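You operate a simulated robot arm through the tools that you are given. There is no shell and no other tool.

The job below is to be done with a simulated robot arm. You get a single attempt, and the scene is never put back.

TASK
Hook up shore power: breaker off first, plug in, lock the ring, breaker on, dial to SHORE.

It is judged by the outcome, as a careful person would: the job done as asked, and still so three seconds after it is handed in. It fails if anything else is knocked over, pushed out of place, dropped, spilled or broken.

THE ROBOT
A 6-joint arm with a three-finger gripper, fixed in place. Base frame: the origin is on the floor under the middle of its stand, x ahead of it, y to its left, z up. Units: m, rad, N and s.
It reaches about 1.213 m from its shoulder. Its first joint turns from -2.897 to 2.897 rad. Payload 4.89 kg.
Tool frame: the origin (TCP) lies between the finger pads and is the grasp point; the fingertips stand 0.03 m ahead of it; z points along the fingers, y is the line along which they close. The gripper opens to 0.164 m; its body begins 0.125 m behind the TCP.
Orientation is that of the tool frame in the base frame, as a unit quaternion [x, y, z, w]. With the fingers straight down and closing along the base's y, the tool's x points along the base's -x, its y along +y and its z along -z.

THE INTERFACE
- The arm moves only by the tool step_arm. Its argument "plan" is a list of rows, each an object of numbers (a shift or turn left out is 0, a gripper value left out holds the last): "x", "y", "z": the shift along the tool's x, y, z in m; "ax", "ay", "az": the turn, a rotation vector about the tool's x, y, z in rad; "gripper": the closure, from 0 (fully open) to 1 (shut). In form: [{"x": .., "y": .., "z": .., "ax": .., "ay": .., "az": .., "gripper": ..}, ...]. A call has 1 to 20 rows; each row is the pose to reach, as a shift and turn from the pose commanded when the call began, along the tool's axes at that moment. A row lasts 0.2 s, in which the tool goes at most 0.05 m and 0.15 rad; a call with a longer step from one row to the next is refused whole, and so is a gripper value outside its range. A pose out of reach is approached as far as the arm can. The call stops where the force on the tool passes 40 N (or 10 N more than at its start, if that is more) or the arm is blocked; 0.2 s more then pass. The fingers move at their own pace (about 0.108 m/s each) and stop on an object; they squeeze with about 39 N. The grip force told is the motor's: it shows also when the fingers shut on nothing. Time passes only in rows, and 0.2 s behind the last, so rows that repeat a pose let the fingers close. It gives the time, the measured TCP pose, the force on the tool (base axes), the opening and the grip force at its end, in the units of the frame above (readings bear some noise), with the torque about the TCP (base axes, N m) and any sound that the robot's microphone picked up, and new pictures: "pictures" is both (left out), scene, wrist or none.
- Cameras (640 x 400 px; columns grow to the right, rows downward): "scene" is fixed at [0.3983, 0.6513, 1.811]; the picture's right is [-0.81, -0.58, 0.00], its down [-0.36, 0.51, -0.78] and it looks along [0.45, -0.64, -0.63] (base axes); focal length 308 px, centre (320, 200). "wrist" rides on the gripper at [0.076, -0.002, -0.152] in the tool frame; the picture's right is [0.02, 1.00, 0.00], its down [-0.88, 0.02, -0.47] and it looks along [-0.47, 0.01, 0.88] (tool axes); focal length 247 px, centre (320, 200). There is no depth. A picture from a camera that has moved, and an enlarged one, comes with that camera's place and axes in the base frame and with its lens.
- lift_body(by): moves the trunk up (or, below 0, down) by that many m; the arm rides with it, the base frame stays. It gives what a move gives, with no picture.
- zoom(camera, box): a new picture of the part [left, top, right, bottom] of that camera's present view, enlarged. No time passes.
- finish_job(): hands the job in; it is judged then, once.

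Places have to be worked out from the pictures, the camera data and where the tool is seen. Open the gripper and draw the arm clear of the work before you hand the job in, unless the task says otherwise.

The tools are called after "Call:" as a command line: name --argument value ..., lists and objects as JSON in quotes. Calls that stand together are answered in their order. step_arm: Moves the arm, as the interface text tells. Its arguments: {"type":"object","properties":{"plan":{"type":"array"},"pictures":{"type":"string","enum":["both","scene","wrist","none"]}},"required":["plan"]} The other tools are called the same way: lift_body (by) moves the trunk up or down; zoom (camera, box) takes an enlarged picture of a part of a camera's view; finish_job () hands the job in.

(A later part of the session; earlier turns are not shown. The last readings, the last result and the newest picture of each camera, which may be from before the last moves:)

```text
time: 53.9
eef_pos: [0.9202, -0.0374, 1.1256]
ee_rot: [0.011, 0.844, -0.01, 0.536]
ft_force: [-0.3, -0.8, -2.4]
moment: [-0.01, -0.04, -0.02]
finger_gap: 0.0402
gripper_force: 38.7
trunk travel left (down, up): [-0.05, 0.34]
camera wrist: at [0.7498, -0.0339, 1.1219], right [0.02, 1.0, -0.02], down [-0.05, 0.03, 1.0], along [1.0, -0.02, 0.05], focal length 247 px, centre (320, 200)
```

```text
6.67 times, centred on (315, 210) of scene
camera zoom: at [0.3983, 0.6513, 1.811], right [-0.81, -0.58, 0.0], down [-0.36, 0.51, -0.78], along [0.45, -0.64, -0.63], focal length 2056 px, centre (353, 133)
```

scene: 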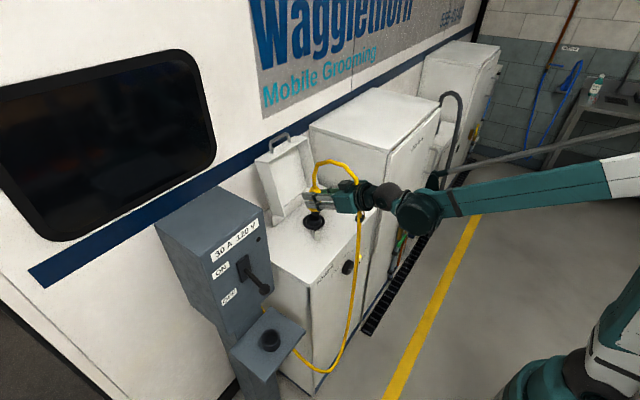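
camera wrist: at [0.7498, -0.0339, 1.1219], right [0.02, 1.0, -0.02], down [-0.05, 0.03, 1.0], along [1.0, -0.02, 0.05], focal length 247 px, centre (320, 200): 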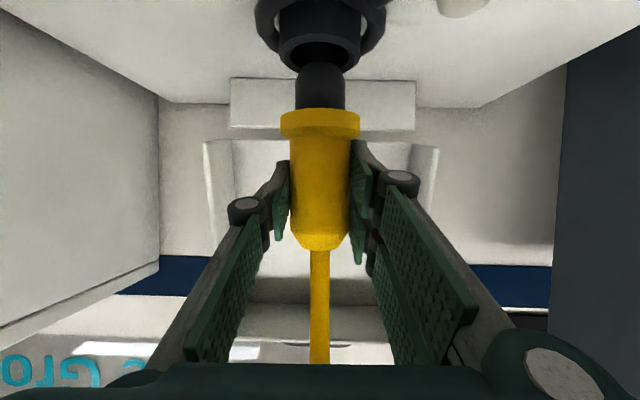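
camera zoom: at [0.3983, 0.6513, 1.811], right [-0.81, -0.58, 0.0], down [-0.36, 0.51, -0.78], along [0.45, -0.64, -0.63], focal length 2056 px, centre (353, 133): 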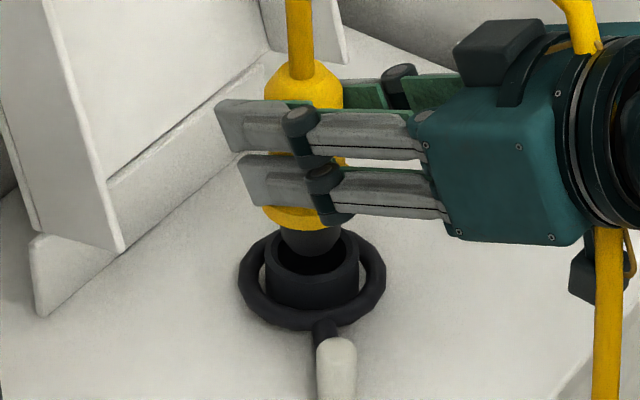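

The plug nose and sleeve are centred on the same pixel column in the wrist view and line up in the scene view too. I lower straight down in small steps, expecting it to seat at TCP z≈1.08.

Call:
step_arm --plan '[{"x": 0.0068, "z": 0.0032, "gripper": 1}, {"x": 0.0136, "z": 0.0064, "gripper": 1}, {"x": 0.0204, "z": 0.0096, "gripper": 1}, {"x": 0.0272, "z": 0.0127, "gripper": 1}, {"x": 0.034, "z": 0.0159, "gripper": 1}, {"x": 0.038, "z": 0.0178, "gripper": 1}, {"x": 0.0408, "z": 0.0191, "gripper": 1}]' --pictures "both"

Call:
zoom --camera "wrist" --box '[250, 0, 390, 130]'

Call:
zoom --camera "scene" --box '[285, 180, 345, 240]'

```text
time: 55.4
eef_pos: [0.9193, -0.039, 1.0884]
ee_rot: [0.012, 0.843, -0.011, 0.538]
ft_force: [-10.2, -11.9, 21.2]
moment: [0.92, -0.03, 0.11]
finger_gap: 0.0404
gripper_force: 39.1
trunk travel left (down, up): [-0.05, 0.34]
heard: snap
stopped in row 7: the force on the tool passed its limit at 47 N (the readings are from after the stop); the commanded pose is now the measured one
camera wrist: at [0.7497, -0.0354, 1.0833], right [0.02, 1.0, -0.03], down [-0.06, 0.03, 1.0], along [1.0, -0.02, 0.06], focal length 247 px, centre (320, 200)
```

scene: 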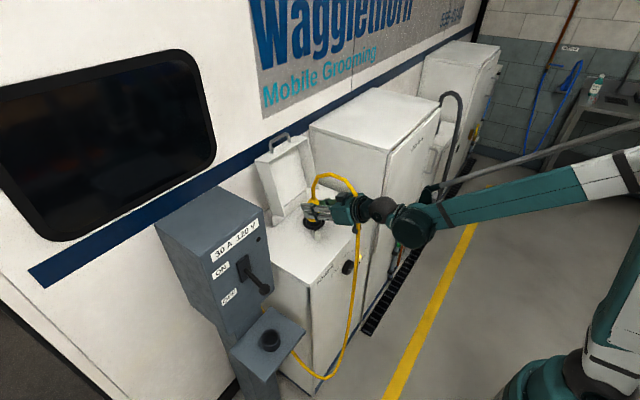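
wrist: 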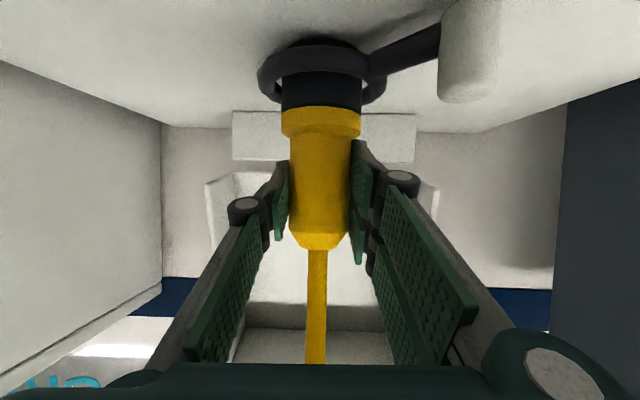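

```text
3.08 times, centred on (320, 65) of wrist
camera zoom: at [0.7497, -0.0354, 1.0833], right [0.02, 1.0, -0.03], down [-0.06, 0.03, 1.0], along [1.0, -0.02, 0.06], focal length 760 px, centre (320, 615)
```

zoom: 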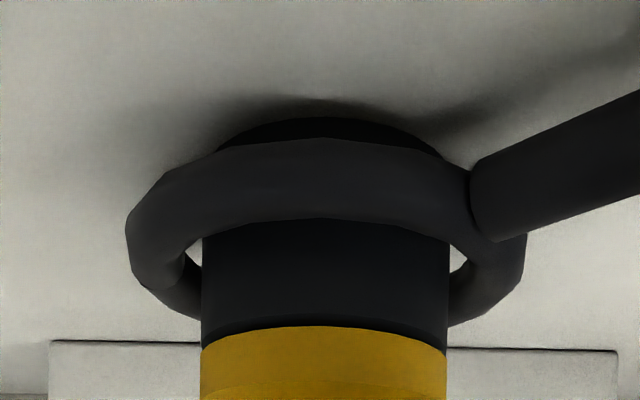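

```text
6.67 times, centred on (315, 210) of scene
camera zoom: at [0.3983, 0.6513, 1.811], right [-0.81, -0.58, 0.0], down [-0.36, 0.51, -0.78], along [0.45, -0.64, -0.63], focal length 2056 px, centre (353, 133)
```

zoom: 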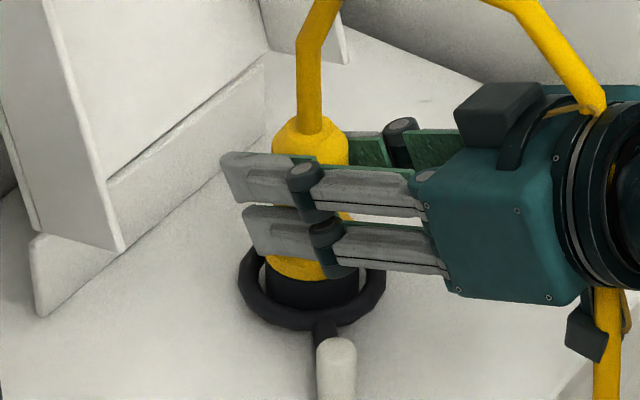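

I heard a snap, and the yellow collar sits on the sleeve, so the plug is seated. I open the gripper moderately and then back out along the tool axis.

Call:
step_arm --plan '[{"gripper": 0.6}, {"gripper": 0.3}, {"gripper": 0.3}, {"gripper": 0.3}]' --pictures "wrist"

```text
time: 56.4
eef_pos: [0.9213, -0.0379, 1.0875]
ee_rot: [0.011, 0.843, -0.01, 0.537]
ft_force: [0.5, 0.3, -0.2]
moment: [0.01, 0.02, -0.03]
finger_gap: 0.1148
gripper_force: 0.0
trunk travel left (down, up): [-0.05, 0.34]
camera wrist: at [0.7509, -0.0344, 1.0819], right [0.02, 1.0, -0.03], down [-0.06, 0.03, 1.0], along [1.0, -0.02, 0.06], focal length 247 px, centre (320, 200)
```

wrist: 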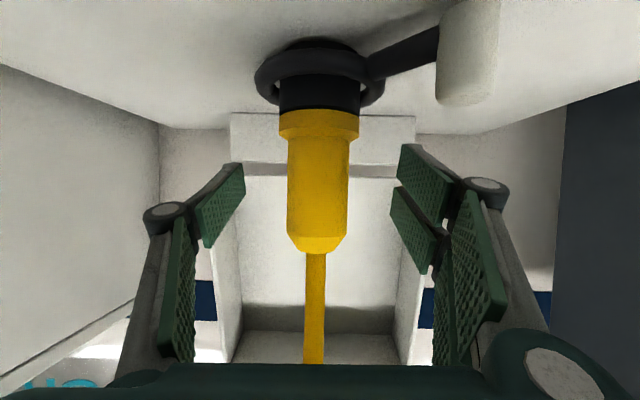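

The plug stands by itself in the inlet. I withdraw along the tool axis and confirm the seating close-up.

Call:
step_arm --plan '[{"z": -0.035, "gripper": 0.3}, {"z": -0.075, "gripper": 0.3}, {"z": -0.115, "gripper": 0.3}, {"z": -0.14, "gripper": 0.3}]' --pictures "both"

Call:
zoom --camera "scene" --box '[270, 160, 380, 260]'

Call:
zoom --camera "wrist" --box '[240, 40, 420, 220]'

```text
time: 57.4
eef_pos: [0.798, -0.0386, 1.1432]
ee_rot: [0.01, 0.843, -0.01, 0.538]
ft_force: [1.7, -1.0, -1.3]
moment: [-0.01, 0.02, 0.05]
finger_gap: 0.1145
gripper_force: 0.1
trunk travel left (down, up): [-0.05, 0.34]
camera wrist: at [0.6282, -0.0342, 1.1409], right [0.02, 1.0, -0.03], down [-0.06, 0.03, 1.0], along [1.0, -0.02, 0.06], focal length 247 px, centre (320, 200)
```

scene: 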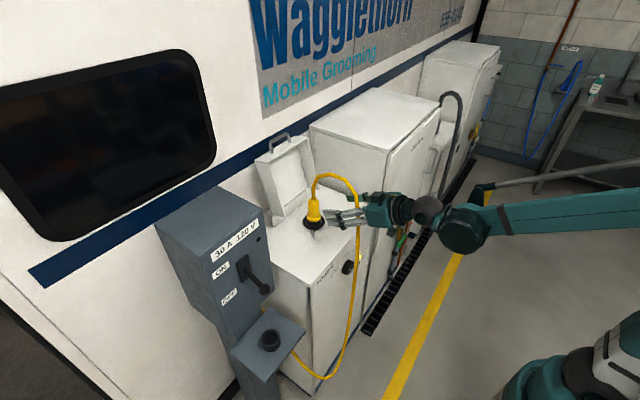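
wrist: 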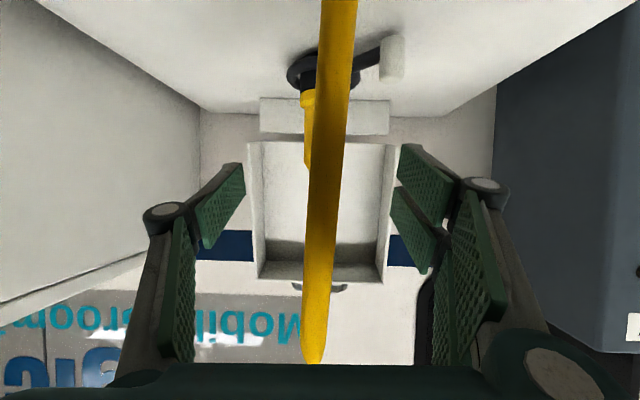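

```text
4.00 times, centred on (325, 210) of scene
camera zoom: at [0.3983, 0.6513, 1.811], right [-0.81, -0.58, 0.0], down [-0.36, 0.51, -0.78], along [0.45, -0.64, -0.63], focal length 1233 px, centre (300, 160)
```

zoom: 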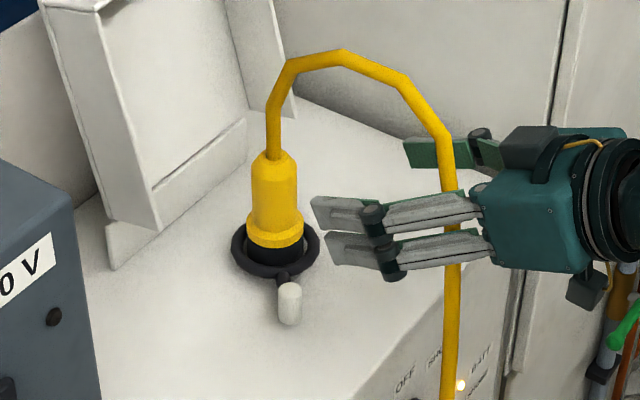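

```text
2.22 times, centred on (330, 130) of wrist
camera zoom: at [0.6282, -0.0342, 1.1409], right [0.02, 1.0, -0.03], down [-0.06, 0.03, 1.0], along [1.0, -0.02, 0.06], focal length 549 px, centre (298, 356)
```

zoom: 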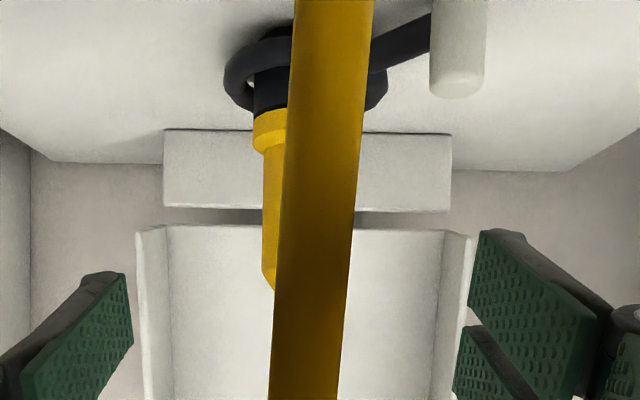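

The plug is seated with its collar on the sleeve. The ring lever's knob refines to about (0.860, 0.024), z 1.005–1.045. I pitch the tool down to 75° with a 5 cm opening and position it above the knob.

Call:
step_arm --plan '[{"gripper": 0.7}, {"gripper": 0.7}, {"ay": 0.125, "x": -0.0018, "y": 0.0092, "z": 0.0082, "gripper": 0.7}, {"ay": 0.25, "x": -0.0035, "y": 0.0183, "z": 0.0164, "gripper": 0.7}, {"ay": 0.375, "x": -0.0053, "y": 0.0275, "z": 0.0246, "gripper": 0.7}, {"ay": 0.5, "x": -0.0071, "y": 0.0367, "z": 0.0329, "gripper": 0.7}, {"ay": 0.625, "x": -0.0089, "y": 0.0459, "z": 0.0411, "gripper": 0.7}, {"ay": 0.75, "x": -0.0106, "y": 0.055, "z": 0.0493, "gripper": 0.7}, {"ay": 0.874, "x": -0.0124, "y": 0.0642, "z": 0.0575, "gripper": 0.7}]' --pictures "both"

Call:
zoom --camera "wrist" --box '[210, 60, 430, 280]'

Call:
zoom --camera "scene" --box '[270, 160, 380, 260]'

```text
time: 59.4
eef_pos: [0.8537, 0.0291, 1.1319]
ee_rot: [0.014, 0.991, -0.005, 0.13]
ft_force: [-1.5, 0.2, 1.6]
moment: [0.05, -0.26, 0.02]
finger_gap: 0.0493
gripper_force: 0.0
trunk travel left (down, up): [-0.05, 0.34]
camera wrist: at [0.7403, 0.032, 1.2617], right [0.01, 1.0, -0.01], down [0.73, 0.0, 0.68], along [0.68, -0.01, -0.73], focal length 247 px, centre (320, 200)
```

scene: 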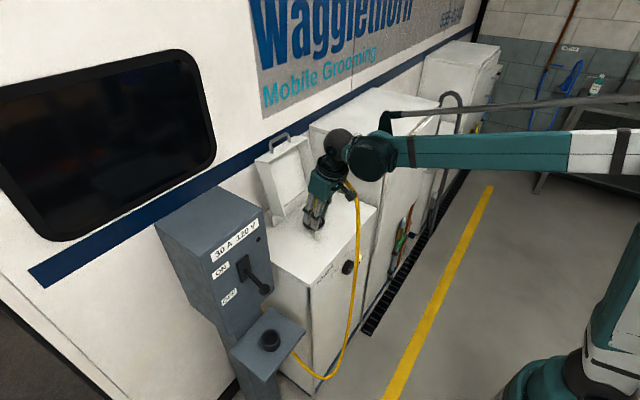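
wrist: 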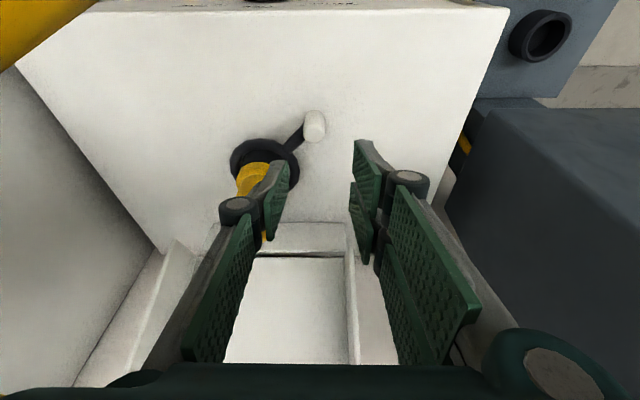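

```text
1.82 times, centred on (320, 170) of wrist
camera zoom: at [0.7403, 0.032, 1.2617], right [0.01, 1.0, -0.01], down [0.73, 0.0, 0.68], along [0.68, -0.01, -0.73], focal length 449 px, centre (320, 254)
```

zoom: 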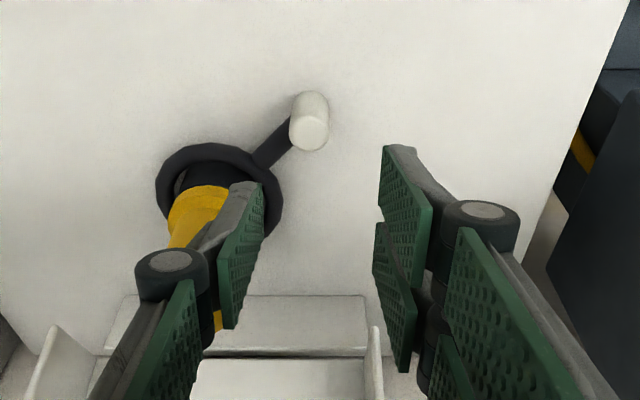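

```text
4.00 times, centred on (325, 210) of scene
camera zoom: at [0.3983, 0.6513, 1.811], right [-0.81, -0.58, 0.0], down [-0.36, 0.51, -0.78], along [0.45, -0.64, -0.63], focal length 1233 px, centre (300, 160)
```

zoom: 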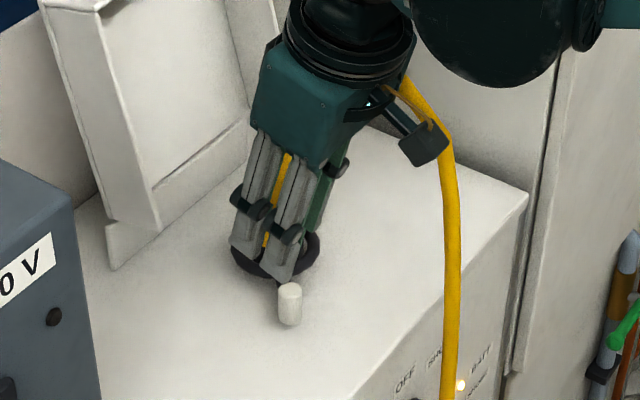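

The knob is confirmed at (0.860, 0.024) between the open fingers. I lower so the fingers straddle it with the tips about 1.5 cm above the cabinet top.

Call:
step_arm --plan '[{"x": 0.0052, "y": -0.001, "z": 0.0229, "gripper": 0.7}, {"x": 0.0105, "y": -0.002, "z": 0.0458, "gripper": 0.7}, {"x": 0.0157, "y": -0.003, "z": 0.0686, "gripper": 0.7}, {"x": 0.0209, "y": -0.0039, "z": 0.0915, "gripper": 0.7}]' --pictures "both"

Call:
zoom --camera "wrist" --box '[210, 60, 430, 280]'

Call:
zoom --camera "scene" --box '[270, 160, 380, 260]'

```text
time: 60.4
eef_pos: [0.8559, 0.022, 1.0428]
ee_rot: [0.016, 0.991, -0.007, 0.132]
ft_force: [-17.3, -8.8, 19.6]
moment: [-0.66, 0.05, -0.69]
finger_gap: 0.0563
gripper_force: 6.4
trunk travel left (down, up): [-0.05, 0.34]
stopped in row 4: the force on the tool passed its limit at 43 N (the readings are from after the stop); the commanded pose is now the measured one
camera wrist: at [0.743, 0.0262, 1.1713], right [0.01, 1.0, -0.01], down [0.73, 0.0, 0.69], along [0.69, -0.02, -0.73], focal length 247 px, centre (320, 200)
```

scene: 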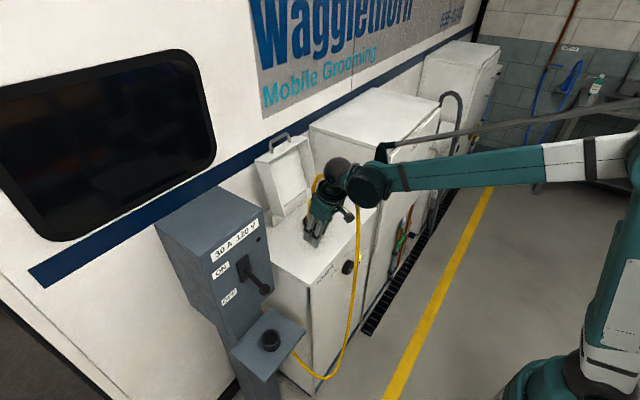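
wrist: 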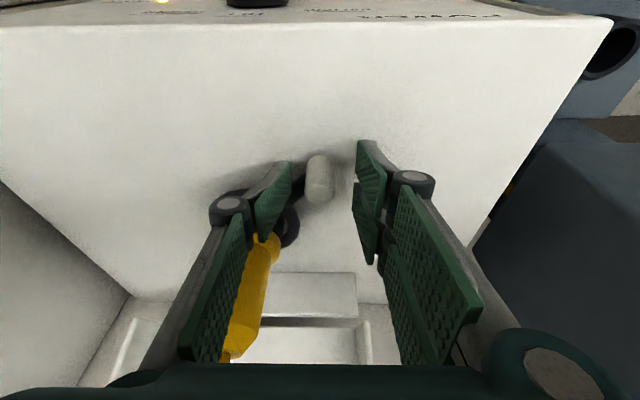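

```text
1.82 times, centred on (320, 170) of wrist
camera zoom: at [0.743, 0.0262, 1.1713], right [0.01, 1.0, -0.01], down [0.73, 0.0, 0.69], along [0.69, -0.02, -0.73], focal length 449 px, centre (320, 254)
```

zoom: 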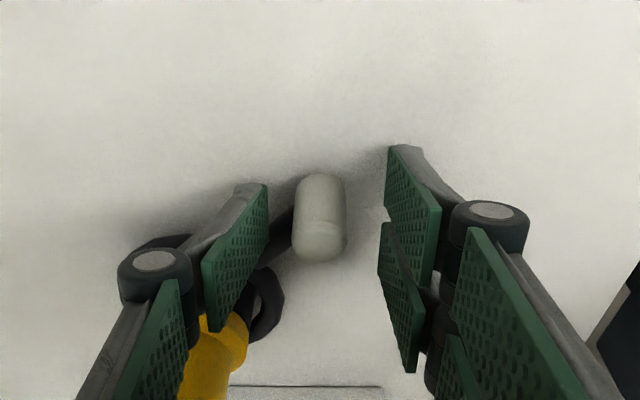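

```text
4.00 times, centred on (325, 210) of scene
camera zoom: at [0.3983, 0.6513, 1.811], right [-0.81, -0.58, 0.0], down [-0.36, 0.51, -0.78], along [0.45, -0.64, -0.63], focal length 1233 px, centre (300, 160)
```

zoom: 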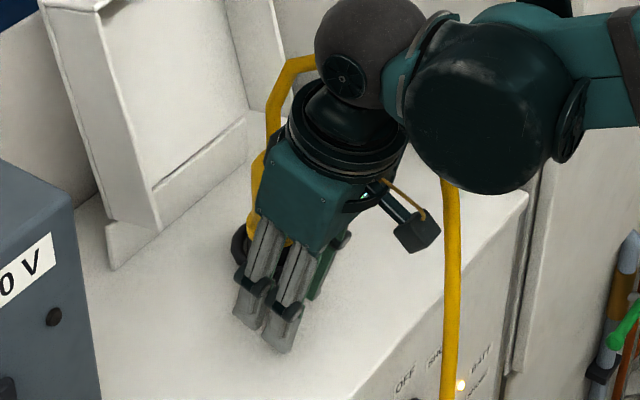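

The -y finger came down on the lever arm. I lift 6 cm and roll the tool 45°, so the fingers straddle the knob along its direction of travel and the arm falls in the gap.

Call:
step_arm --plan '[{"x": -0.005, "z": -0.0193, "gripper": 0.7}, {"x": -0.0103, "z": -0.0386, "gripper": 0.7}, {"x": -0.0155, "z": -0.0579, "gripper": 0.7}, {"x": -0.0155, "z": -0.0579, "az": 0.131, "gripper": 0.7}, {"x": -0.0155, "z": -0.0579, "az": 0.262, "gripper": 0.7}, {"x": -0.0155, "z": -0.0579, "az": 0.393, "gripper": 0.7}, {"x": -0.0155, "z": -0.0579, "az": 0.524, "gripper": 0.7}, {"x": -0.0155, "z": -0.0579, "az": 0.655, "gripper": 0.7}, {"x": -0.0155, "z": -0.0579, "az": 0.785, "gripper": 0.7}]' --pictures "both"

Call:
zoom --camera "wrist" --box '[190, 60, 430, 280]'

Call:
zoom --camera "scene" --box '[270, 160, 380, 260]'

```text
time: 62.4
eef_pos: [0.8577, 0.023, 1.1024]
ee_rot: [0.394, 0.91, 0.044, 0.123]
ft_force: [-0.2, -0.3, -0.1]
moment: [-0.02, 0.03, 0.0]
finger_gap: 0.0492
gripper_force: 0.1
trunk travel left (down, up): [-0.05, 0.34]
camera wrist: at [0.767, 0.0814, 1.2359], right [0.69, 0.7, 0.17], down [0.47, -0.62, 0.63], along [0.55, -0.35, -0.76], focal length 247 px, centre (320, 200)
```

scene: 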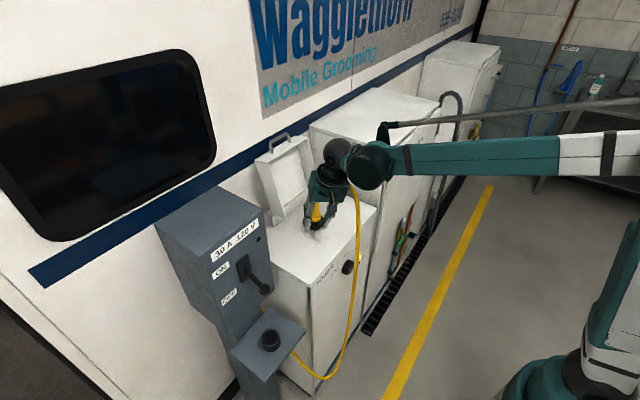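
wrist: 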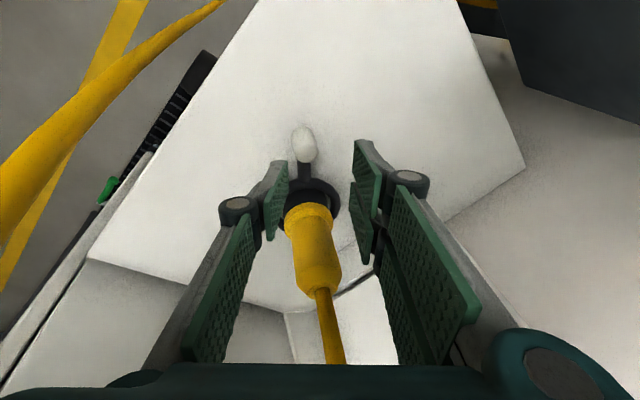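

```text
1.82 times, centred on (310, 170) of wrist
camera zoom: at [0.767, 0.0814, 1.2359], right [0.69, 0.7, 0.17], down [0.47, -0.62, 0.63], along [0.55, -0.35, -0.76], focal length 449 px, centre (338, 254)
```

zoom: 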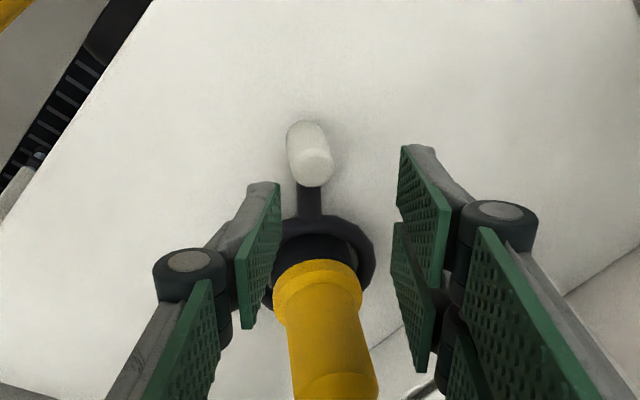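

```text
4.00 times, centred on (325, 210) of scene
camera zoom: at [0.3983, 0.6513, 1.811], right [-0.81, -0.58, 0.0], down [-0.36, 0.51, -0.78], along [0.45, -0.64, -0.63], focal length 1233 px, centre (300, 160)
```

zoom: 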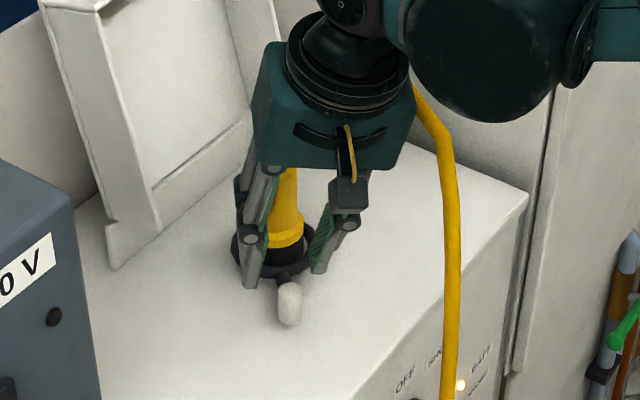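

The arm now falls in the gap between the fingers. I lower vertically about 6 cm to straddle the knob.

Call:
step_arm --plan '[{"x": 0.0045, "y": -0.0033, "z": 0.0192, "gripper": 0.7}, {"x": 0.009, "y": -0.0066, "z": 0.0385, "gripper": 0.7}, {"x": 0.0114, "y": -0.0083, "z": 0.0481, "gripper": 0.7}, {"x": 0.0136, "y": -0.0099, "z": 0.0577, "gripper": 0.7}]' --pictures "both"

Call:
zoom --camera "wrist" --box '[190, 60, 430, 280]'

```text
time: 63.4
eef_pos: [0.8571, 0.0257, 1.0421]
ee_rot: [0.392, 0.911, 0.045, 0.124]
ft_force: [0.0, -0.2, 1.1]
moment: [-0.01, -0.04, 0.0]
finger_gap: 0.0493
gripper_force: 0.2
trunk travel left (down, up): [-0.05, 0.34]
camera wrist: at [0.7655, 0.0837, 1.1745], right [0.69, 0.7, 0.17], down [0.47, -0.62, 0.63], along [0.55, -0.35, -0.76], focal length 247 px, centre (320, 200)
```

scene: 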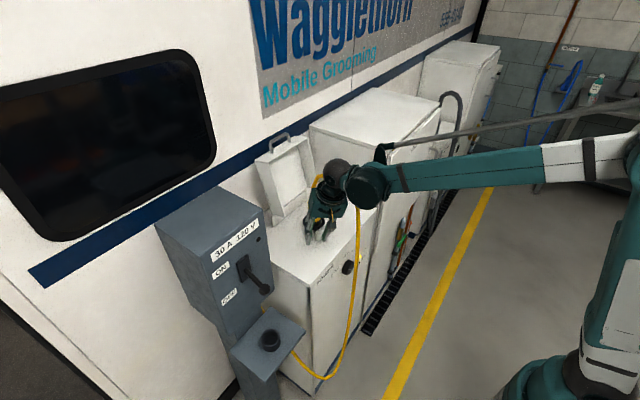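
wrist: 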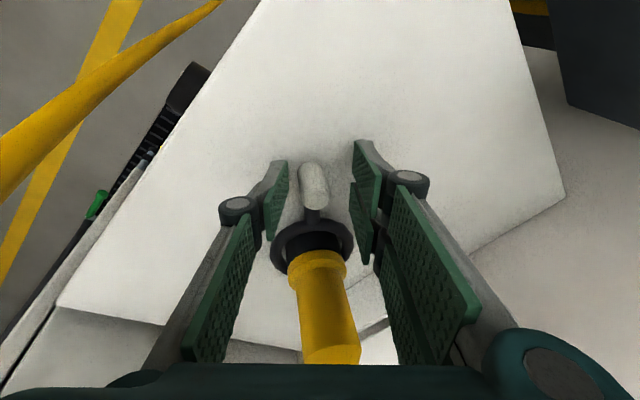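

```text
1.82 times, centred on (310, 170) of wrist
camera zoom: at [0.7655, 0.0837, 1.1745], right [0.69, 0.7, 0.17], down [0.47, -0.62, 0.63], along [0.55, -0.35, -0.76], focal length 449 px, centre (338, 254)
```

zoom: 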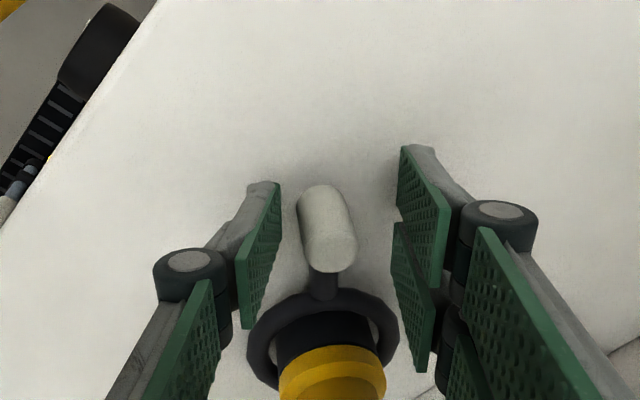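

The knob is straddled without contact. I narrow the cage to about 27 mm and try a gentle 2 cm push toward -x/-y (counter-clockwise from above), watching the force to learn which way the ring turns.

Call:
step_arm --plan '[{"gripper": 0.84}, {"gripper": 0.84}, {"x": -0.0003, "y": -0.005, "z": -0.0009, "gripper": 0.84}, {"x": -0.0005, "y": -0.01, "z": -0.0017, "gripper": 0.84}, {"x": -0.0008, "y": -0.015, "z": -0.0026, "gripper": 0.84}, {"x": -0.001, "y": -0.0196, "z": -0.0034, "gripper": 0.84}]' --pictures "both"

Call:
zoom --camera "wrist" --box '[190, 60, 430, 280]'

```text
time: 64.8
eef_pos: [0.8436, 0.0129, 1.0418]
ee_rot: [0.394, 0.91, 0.043, 0.123]
ft_force: [-0.2, 0.3, -0.2]
moment: [-0.02, 0.0, -0.02]
finger_gap: 0.0263
gripper_force: 0.1
trunk travel left (down, up): [-0.05, 0.34]
camera wrist: at [0.7521, 0.0701, 1.1743], right [0.69, 0.7, 0.17], down [0.47, -0.62, 0.63], along [0.55, -0.35, -0.76], focal length 247 px, centre (320, 200)
```

scene: 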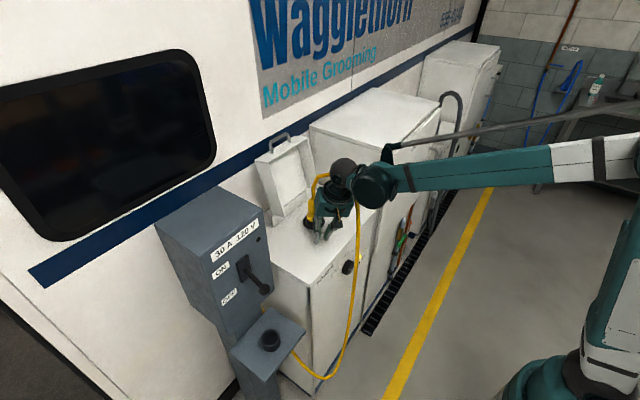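
wrist: 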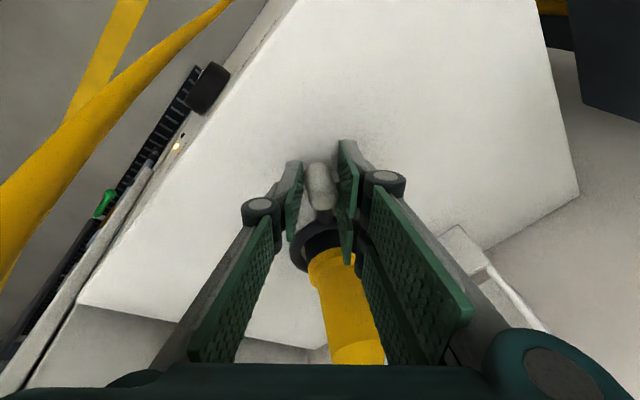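

```text
1.82 times, centred on (310, 170) of wrist
camera zoom: at [0.7521, 0.0701, 1.1743], right [0.69, 0.7, 0.17], down [0.47, -0.62, 0.63], along [0.55, -0.35, -0.76], focal length 449 px, centre (338, 254)
```

zoom: 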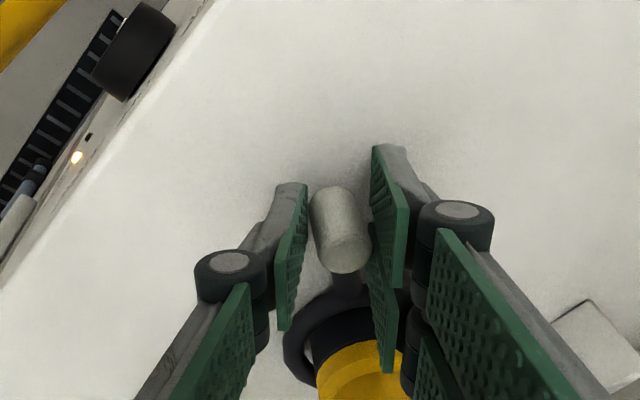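

The lever swings freely counter-clockwise. I continue along the arc around the inlet axis, turning the tool with it, and listen for a stop or click.

Call:
step_arm --plan '[{"x": -0.0055, "y": -0.0081, "z": -0.0004, "az": -0.105, "gripper": 0.84}, {"x": -0.0091, "y": -0.0167, "z": -0.0012, "az": -0.209, "gripper": 0.84}, {"x": -0.0135, "y": -0.0249, "z": -0.0019, "az": -0.314, "gripper": 0.84}, {"x": -0.0187, "y": -0.0325, "z": -0.0022, "az": -0.419, "gripper": 0.84}, {"x": -0.0247, "y": -0.0398, "z": -0.0024, "az": -0.524, "gripper": 0.84}, {"x": -0.0314, "y": -0.0462, "z": -0.0022, "az": -0.628, "gripper": 0.84}, {"x": -0.0387, "y": -0.052, "z": -0.0018, "az": -0.733, "gripper": 0.84}, {"x": -0.0464, "y": -0.0571, "z": -0.0012, "az": -0.838, "gripper": 0.84}]' --pictures "both"

Call:
zoom --camera "wrist" --box '[190, 60, 430, 280]'

Call:
zoom --camera "scene" --box '[270, 160, 390, 260]'

```text
time: 66.6
eef_pos: [0.833, -0.0611, 1.0403]
ee_rot: [-0.012, 0.991, -0.01, 0.13]
ft_force: [0.2, -0.2, 0.5]
moment: [-0.01, -0.02, -0.03]
finger_gap: 0.0263
gripper_force: 0.0
trunk travel left (down, up): [-0.05, 0.34]
camera wrist: at [0.7199, -0.0619, 1.1696], right [-0.04, 1.0, -0.03], down [0.73, 0.05, 0.68], along [0.68, 0.01, -0.73], focal length 247 px, centre (320, 200)
```

scene: 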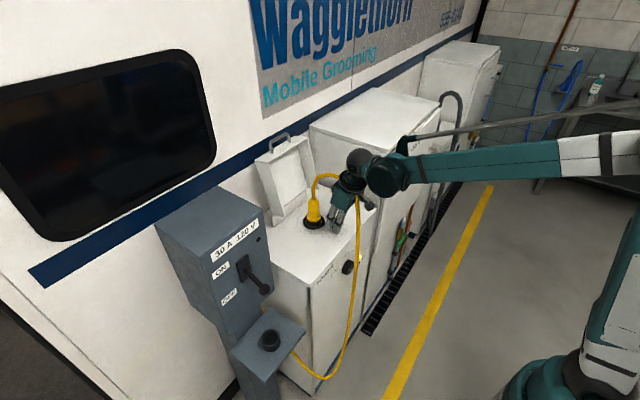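
wrist: 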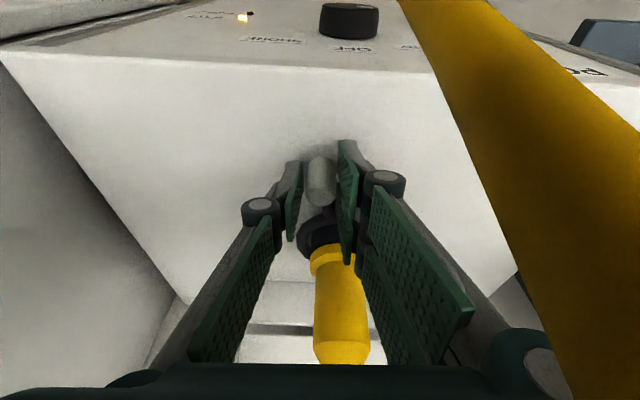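

```text
1.82 times, centred on (310, 170) of wrist
camera zoom: at [0.7199, -0.0619, 1.1696], right [-0.04, 1.0, -0.03], down [0.73, 0.05, 0.68], along [0.68, 0.01, -0.73], focal length 449 px, centre (338, 254)
```

zoom: 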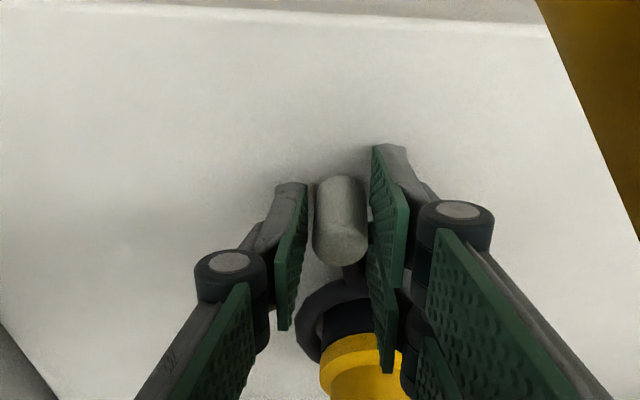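

```text
4.00 times, centred on (330, 210) of scene
camera zoom: at [0.3983, 0.6513, 1.811], right [-0.81, -0.58, 0.0], down [-0.36, 0.51, -0.78], along [0.45, -0.64, -0.63], focal length 1233 px, centre (280, 160)
```

zoom: 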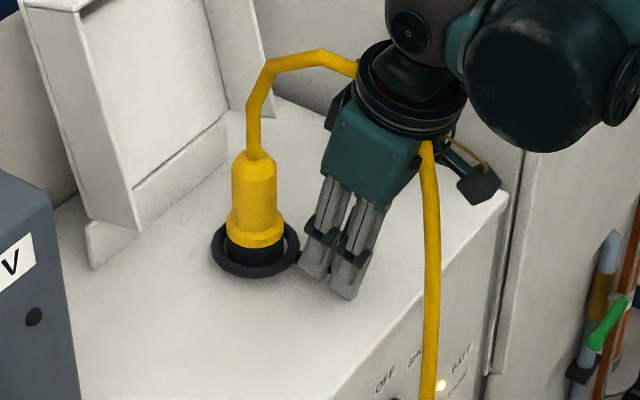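

Lever now at about 194°, still with no resistance or sound. I continue the same arc toward 230°.

Call:
step_arm --plan '[{"x": -0.0031, "y": -0.0079, "z": 0.0005, "az": -0.105, "gripper": 0.84}, {"x": -0.0064, "y": -0.0165, "z": 0.001, "az": -0.209, "gripper": 0.84}, {"x": -0.0105, "y": -0.0248, "z": 0.0015, "az": -0.314, "gripper": 0.84}, {"x": -0.0154, "y": -0.0325, "z": 0.0025, "az": -0.419, "gripper": 0.84}, {"x": -0.0212, "y": -0.0397, "z": 0.0038, "az": -0.524, "gripper": 0.84}, {"x": -0.0275, "y": -0.0462, "z": 0.0055, "az": -0.628, "gripper": 0.84}]' --pictures "both"

Call:
zoom --camera "wrist" --box '[190, 60, 430, 280]'

Call:
zoom --camera "scene" --box '[270, 160, 390, 260]'

```text
time: 67.8
eef_pos: [0.8523, -0.0947, 1.0457]
ee_rot: [-0.274, 0.953, -0.041, 0.122]
ft_force: [-23.8, 25.0, 6.1]
moment: [0.66, 1.11, 0.05]
finger_gap: 0.0392
gripper_force: 16.1
trunk travel left (down, up): [-0.05, 0.34]
stopped in row 6: the force on the tool passed its limit at 46 N (the readings are from after the stop); the commanded pose is now the measured one
camera wrist: at [0.7521, -0.1343, 1.1768], right [-0.53, 0.83, -0.15], down [0.59, 0.49, 0.64], along [0.61, 0.25, -0.75], focal length 247 px, centre (320, 200)
```

scene: 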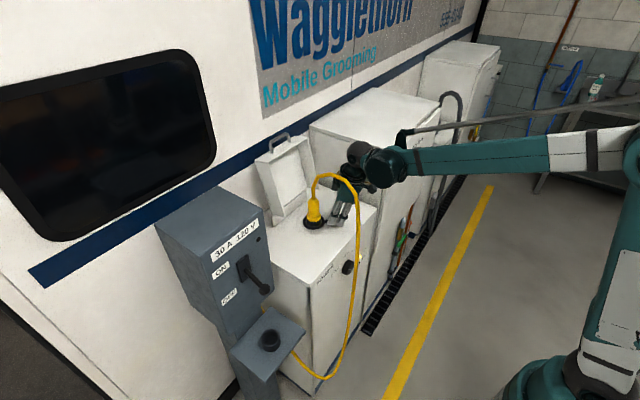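
wrist: 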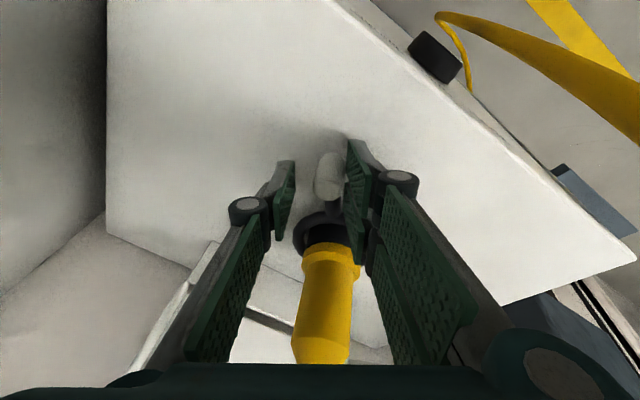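

```text
1.82 times, centred on (310, 170) of wrist
camera zoom: at [0.7521, -0.1343, 1.1768], right [-0.53, 0.83, -0.15], down [0.59, 0.49, 0.64], along [0.61, 0.25, -0.75], focal length 449 px, centre (338, 254)
```

zoom: 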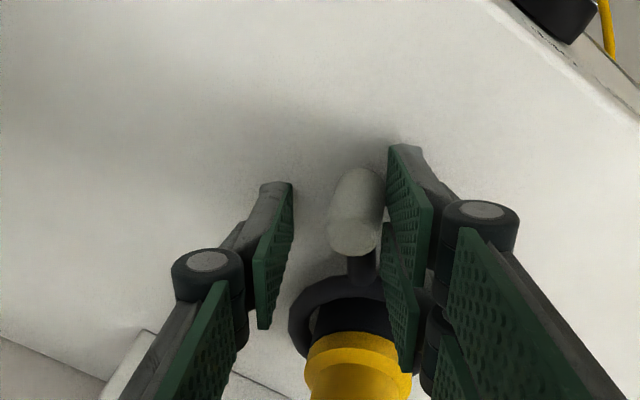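

```text
4.00 times, centred on (330, 210) of scene
camera zoom: at [0.3983, 0.6513, 1.811], right [-0.81, -0.58, 0.0], down [-0.36, 0.51, -0.78], along [0.45, -0.64, -0.63], focal length 1233 px, centre (280, 160)
```

zoom: 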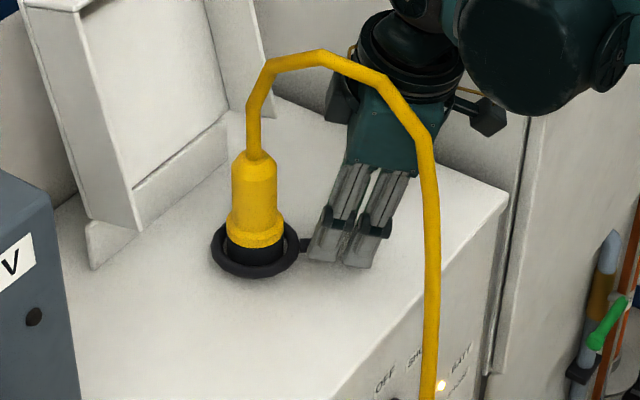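

A firm stop at a lever angle of about 214°, roughly 80° from its start, pushing back against the turn: the ring has reached its end. I open the cage and check that the lever stays there.

Call:
step_arm --plan '[{"gripper": 0.75}, {"gripper": 0.7}, {"gripper": 0.65}, {"gripper": 0.65}]' --pictures "wrist"

Call:
zoom --camera "wrist" --box '[190, 60, 430, 280]'

```text
time: 68.8
eef_pos: [0.8542, -0.0982, 1.0425]
ee_rot: [-0.274, 0.953, -0.042, 0.122]
ft_force: [-0.4, -0.6, 0.4]
moment: [0.0, -0.01, 0.02]
finger_gap: 0.0572
gripper_force: 0.1
trunk travel left (down, up): [-0.05, 0.34]
camera wrist: at [0.754, -0.1372, 1.1761], right [-0.53, 0.83, -0.15], down [0.59, 0.49, 0.64], along [0.61, 0.25, -0.75], focal length 247 px, centre (320, 200)
```

wrist: 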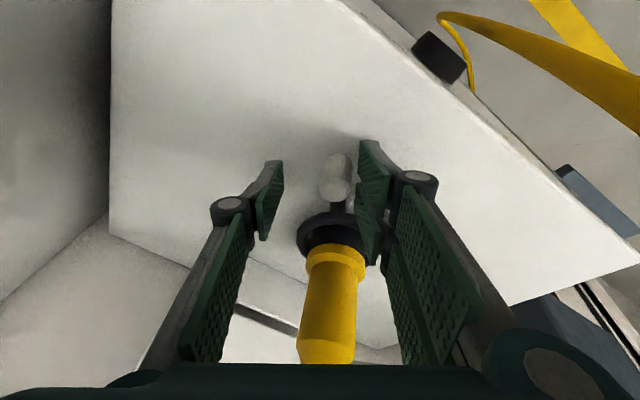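

```text
1.82 times, centred on (310, 170) of wrist
camera zoom: at [0.754, -0.1372, 1.1761], right [-0.53, 0.83, -0.15], down [0.59, 0.49, 0.64], along [0.61, 0.25, -0.75], focal length 449 px, centre (338, 254)
```

zoom: 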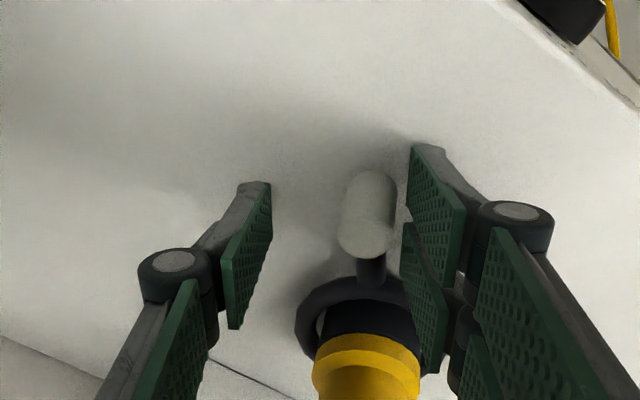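

The lever stays where I left it. I lift straight up out of the way and look at the ring from above.

Call:
step_arm --plan '[{"x": -0.0078, "y": -0.0055, "z": -0.0362, "gripper": 0.65}, {"x": -0.0157, "y": -0.011, "z": -0.0725, "gripper": 0.65}, {"x": -0.0235, "y": -0.0165, "z": -0.1088, "gripper": 0.65}, {"x": -0.0314, "y": -0.022, "z": -0.145, "gripper": 0.65}]' --pictures "both"

Call:
zoom --camera "scene" --box '[275, 175, 355, 245]'

Call:
zoom --camera "wrist" --box '[240, 60, 440, 280]'

```text
time: 69.8
eef_pos: [0.8546, -0.0973, 1.1961]
ee_rot: [-0.275, 0.953, -0.042, 0.123]
ft_force: [0.3, -0.6, -0.9]
moment: [0.03, 0.11, 0.0]
finger_gap: 0.0575
gripper_force: 0.1
trunk travel left (down, up): [-0.05, 0.34]
camera wrist: at [0.754, -0.1368, 1.3277], right [-0.53, 0.83, -0.15], down [0.59, 0.49, 0.64], along [0.61, 0.25, -0.75], focal length 247 px, centre (320, 200)
```

scene: 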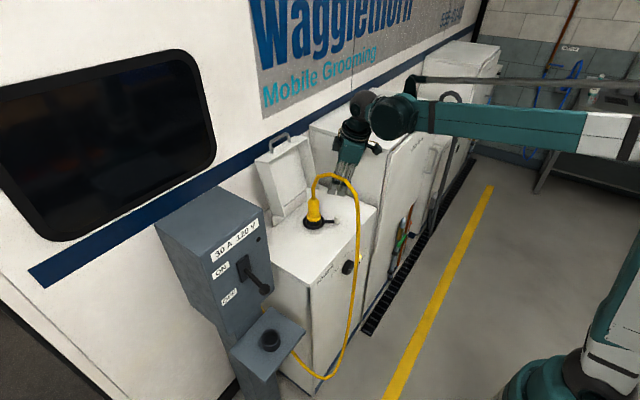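
wrist: 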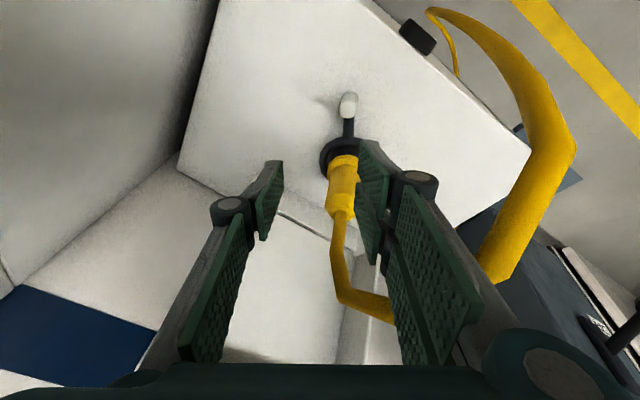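

```text
5.71 times, centred on (315, 210) of scene
camera zoom: at [0.3983, 0.6513, 1.811], right [-0.81, -0.58, 0.0], down [-0.36, 0.51, -0.78], along [0.45, -0.64, -0.63], focal length 1762 px, centre (349, 143)
```

zoom: 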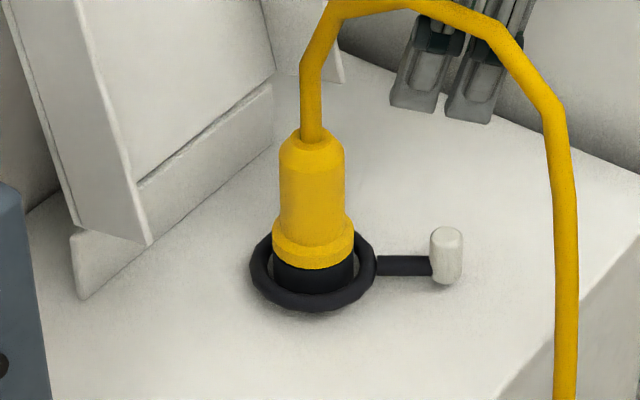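

```text
1.82 times, centred on (340, 170) of wrist
camera zoom: at [0.754, -0.1368, 1.3277], right [-0.53, 0.83, -0.15], down [0.59, 0.49, 0.64], along [0.61, 0.25, -0.75], focal length 449 px, centre (284, 254)
```

zoom: 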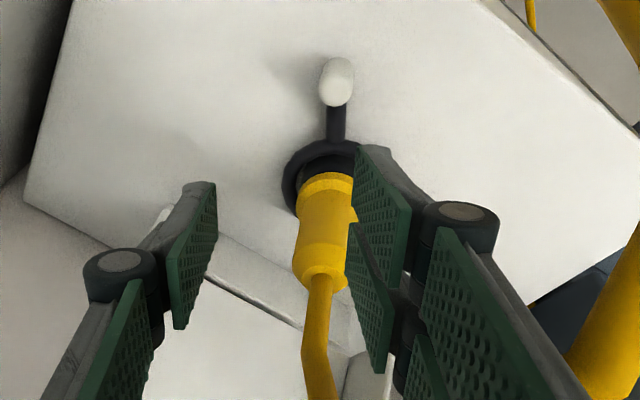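

The lever now points at about 215°, up from 134°, against its stop, with the plug upright and seated. Next is the breaker: I rise over the cable, cross to the pedestal, and roll to -90° with the fingers shut.

Call:
step_arm --plan '[{"x": 0.0126, "y": 0.0073, "z": -0.0427, "gripper": 0.8}, {"x": 0.0252, "y": 0.0146, "z": -0.0855, "gripper": 1}, {"x": 0.0377, "y": 0.0219, "z": -0.1282, "gripper": 1}, {"x": 0.0503, "y": 0.0292, "z": -0.1709, "gripper": 1}, {"x": 0.0356, "y": 0.072, "z": -0.1711, "az": -0.0995, "gripper": 1}, {"x": 0.0209, "y": 0.1148, "z": -0.1713, "az": -0.199, "gripper": 1}, {"x": 0.0062, "y": 0.1575, "z": -0.1716, "az": -0.2985, "gripper": 1}, {"x": -0.0085, "y": 0.2003, "z": -0.1718, "az": -0.398, "gripper": 1}, {"x": -0.0232, "y": 0.2431, "z": -0.172, "az": -0.4975, "gripper": 1}, {"x": -0.0378, "y": 0.2859, "z": -0.1722, "az": -0.597, "gripper": 1}, {"x": -0.0525, "y": 0.3287, "z": -0.1724, "az": -0.6965, "gripper": 1}, {"x": -0.0672, "y": 0.3714, "z": -0.1727, "az": -0.796, "gripper": 1}, {"x": -0.0819, "y": 0.4142, "z": -0.1729, "az": -0.8955, "gripper": 1}, {"x": -0.0966, "y": 0.457, "z": -0.1731, "az": -0.995, "gripper": 1}]' --pictures "scene"

```text
time: 72.8
eef_pos: [0.6569, 0.3417, 1.3151]
ee_rot: [-0.696, 0.706, -0.096, 0.087]
ft_force: [0.1, -1.4, 1.2]
moment: [0.34, -0.06, 0.08]
finger_gap: 0.0
gripper_force: 39.0
trunk travel left (down, up): [-0.05, 0.34]
```

scene: 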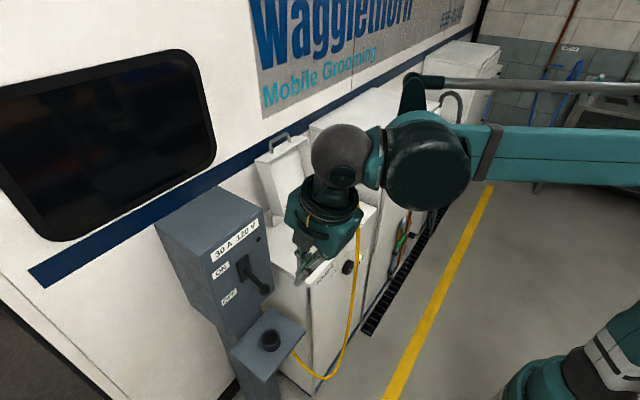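

The tool is in front of the pedestal, fingers closed and rolled for a vertical approach. I pitch up to nearly level while lowering to just below the lever knob's height.

Call:
step_arm --plan '[{"ax": 0.1356, "y": 0.0067, "z": 0.0252, "gripper": 1}, {"ax": 0.2711, "y": 0.0134, "z": 0.0504, "gripper": 1}, {"ax": 0.4067, "y": 0.0201, "z": 0.0756, "gripper": 1}, {"ax": 0.5422, "y": 0.0268, "z": 0.1008, "gripper": 1}, {"ax": 0.6778, "y": 0.0335, "z": 0.1261, "gripper": 1}, {"ax": 0.8133, "y": 0.0402, "z": 0.1513, "gripper": 1}, {"ax": 0.9489, "y": 0.0469, "z": 0.1765, "gripper": 1}, {"ax": 1.0844, "y": 0.0536, "z": 0.2017, "gripper": 1}, {"ax": 1.22, "x": -0.0025, "y": 0.0603, "z": 0.2269, "gripper": 1}]' --pictures "both"

```text
time: 74.8
eef_pos: [0.6554, 0.3423, 1.084]
ee_rot: [-0.519, 0.525, -0.483, 0.471]
ft_force: [-1.2, -1.2, 0.3]
moment: [0.05, 0.07, 0.25]
finger_gap: 0.0
gripper_force: 39.4
trunk travel left (down, up): [-0.05, 0.34]
camera wrist: at [0.502, 0.2697, 1.1], right [-0.09, -0.03, -1.0], down [-0.46, 0.89, 0.02], along [0.88, 0.46, -0.09], focal length 247 px, centre (320, 200)
```

scene: 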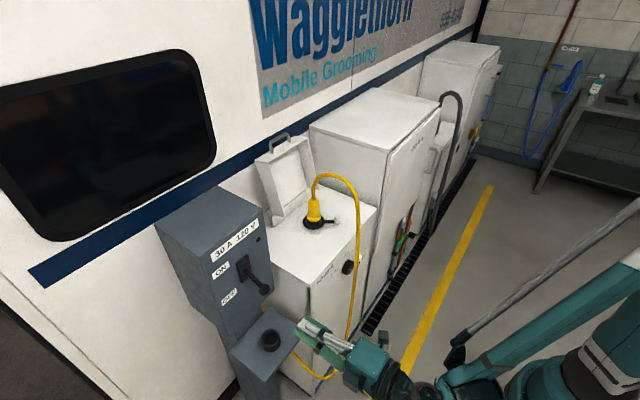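
wrist: 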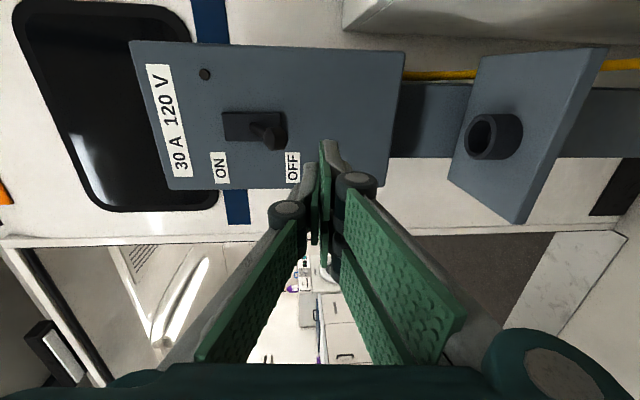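

The knob is about 4–5 cm above my closed fingertips' line. I move forward so the tips sit beneath it, staying below its underside at z≈1.11.

Call:
step_arm --plan '[{"x": -0.0003, "y": -0.0006, "z": 0.032, "gripper": 1}, {"x": -0.0005, "y": -0.0012, "z": 0.064, "gripper": 1}, {"x": -0.0008, "y": -0.0018, "z": 0.096, "gripper": 1}, {"x": -0.001, "y": -0.0025, "z": 0.1273, "gripper": 1}]' --pictures "wrist"

```text
time: 75.8
eef_pos: [0.7845, 0.3432, 1.0707]
ee_rot: [-0.52, 0.525, -0.482, 0.471]
ft_force: [-1.5, -0.9, 0.2]
moment: [0.01, 0.11, 0.1]
finger_gap: 0.0
gripper_force: 39.7
trunk travel left (down, up): [-0.05, 0.34]
camera wrist: at [0.6303, 0.2699, 1.0873], right [-0.09, -0.03, -1.0], down [-0.46, 0.89, 0.02], along [0.88, 0.46, -0.09], focal length 247 px, centre (320, 200)
```

wrist: 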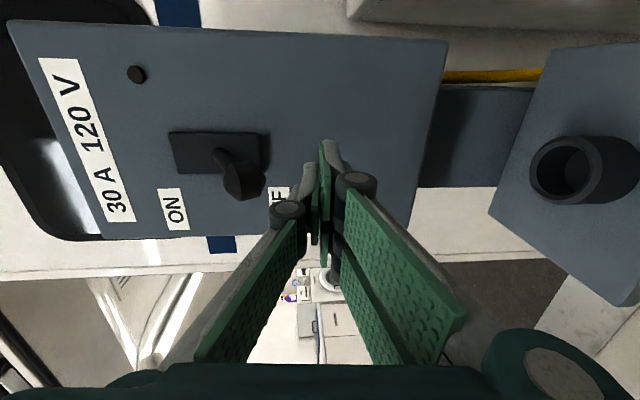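

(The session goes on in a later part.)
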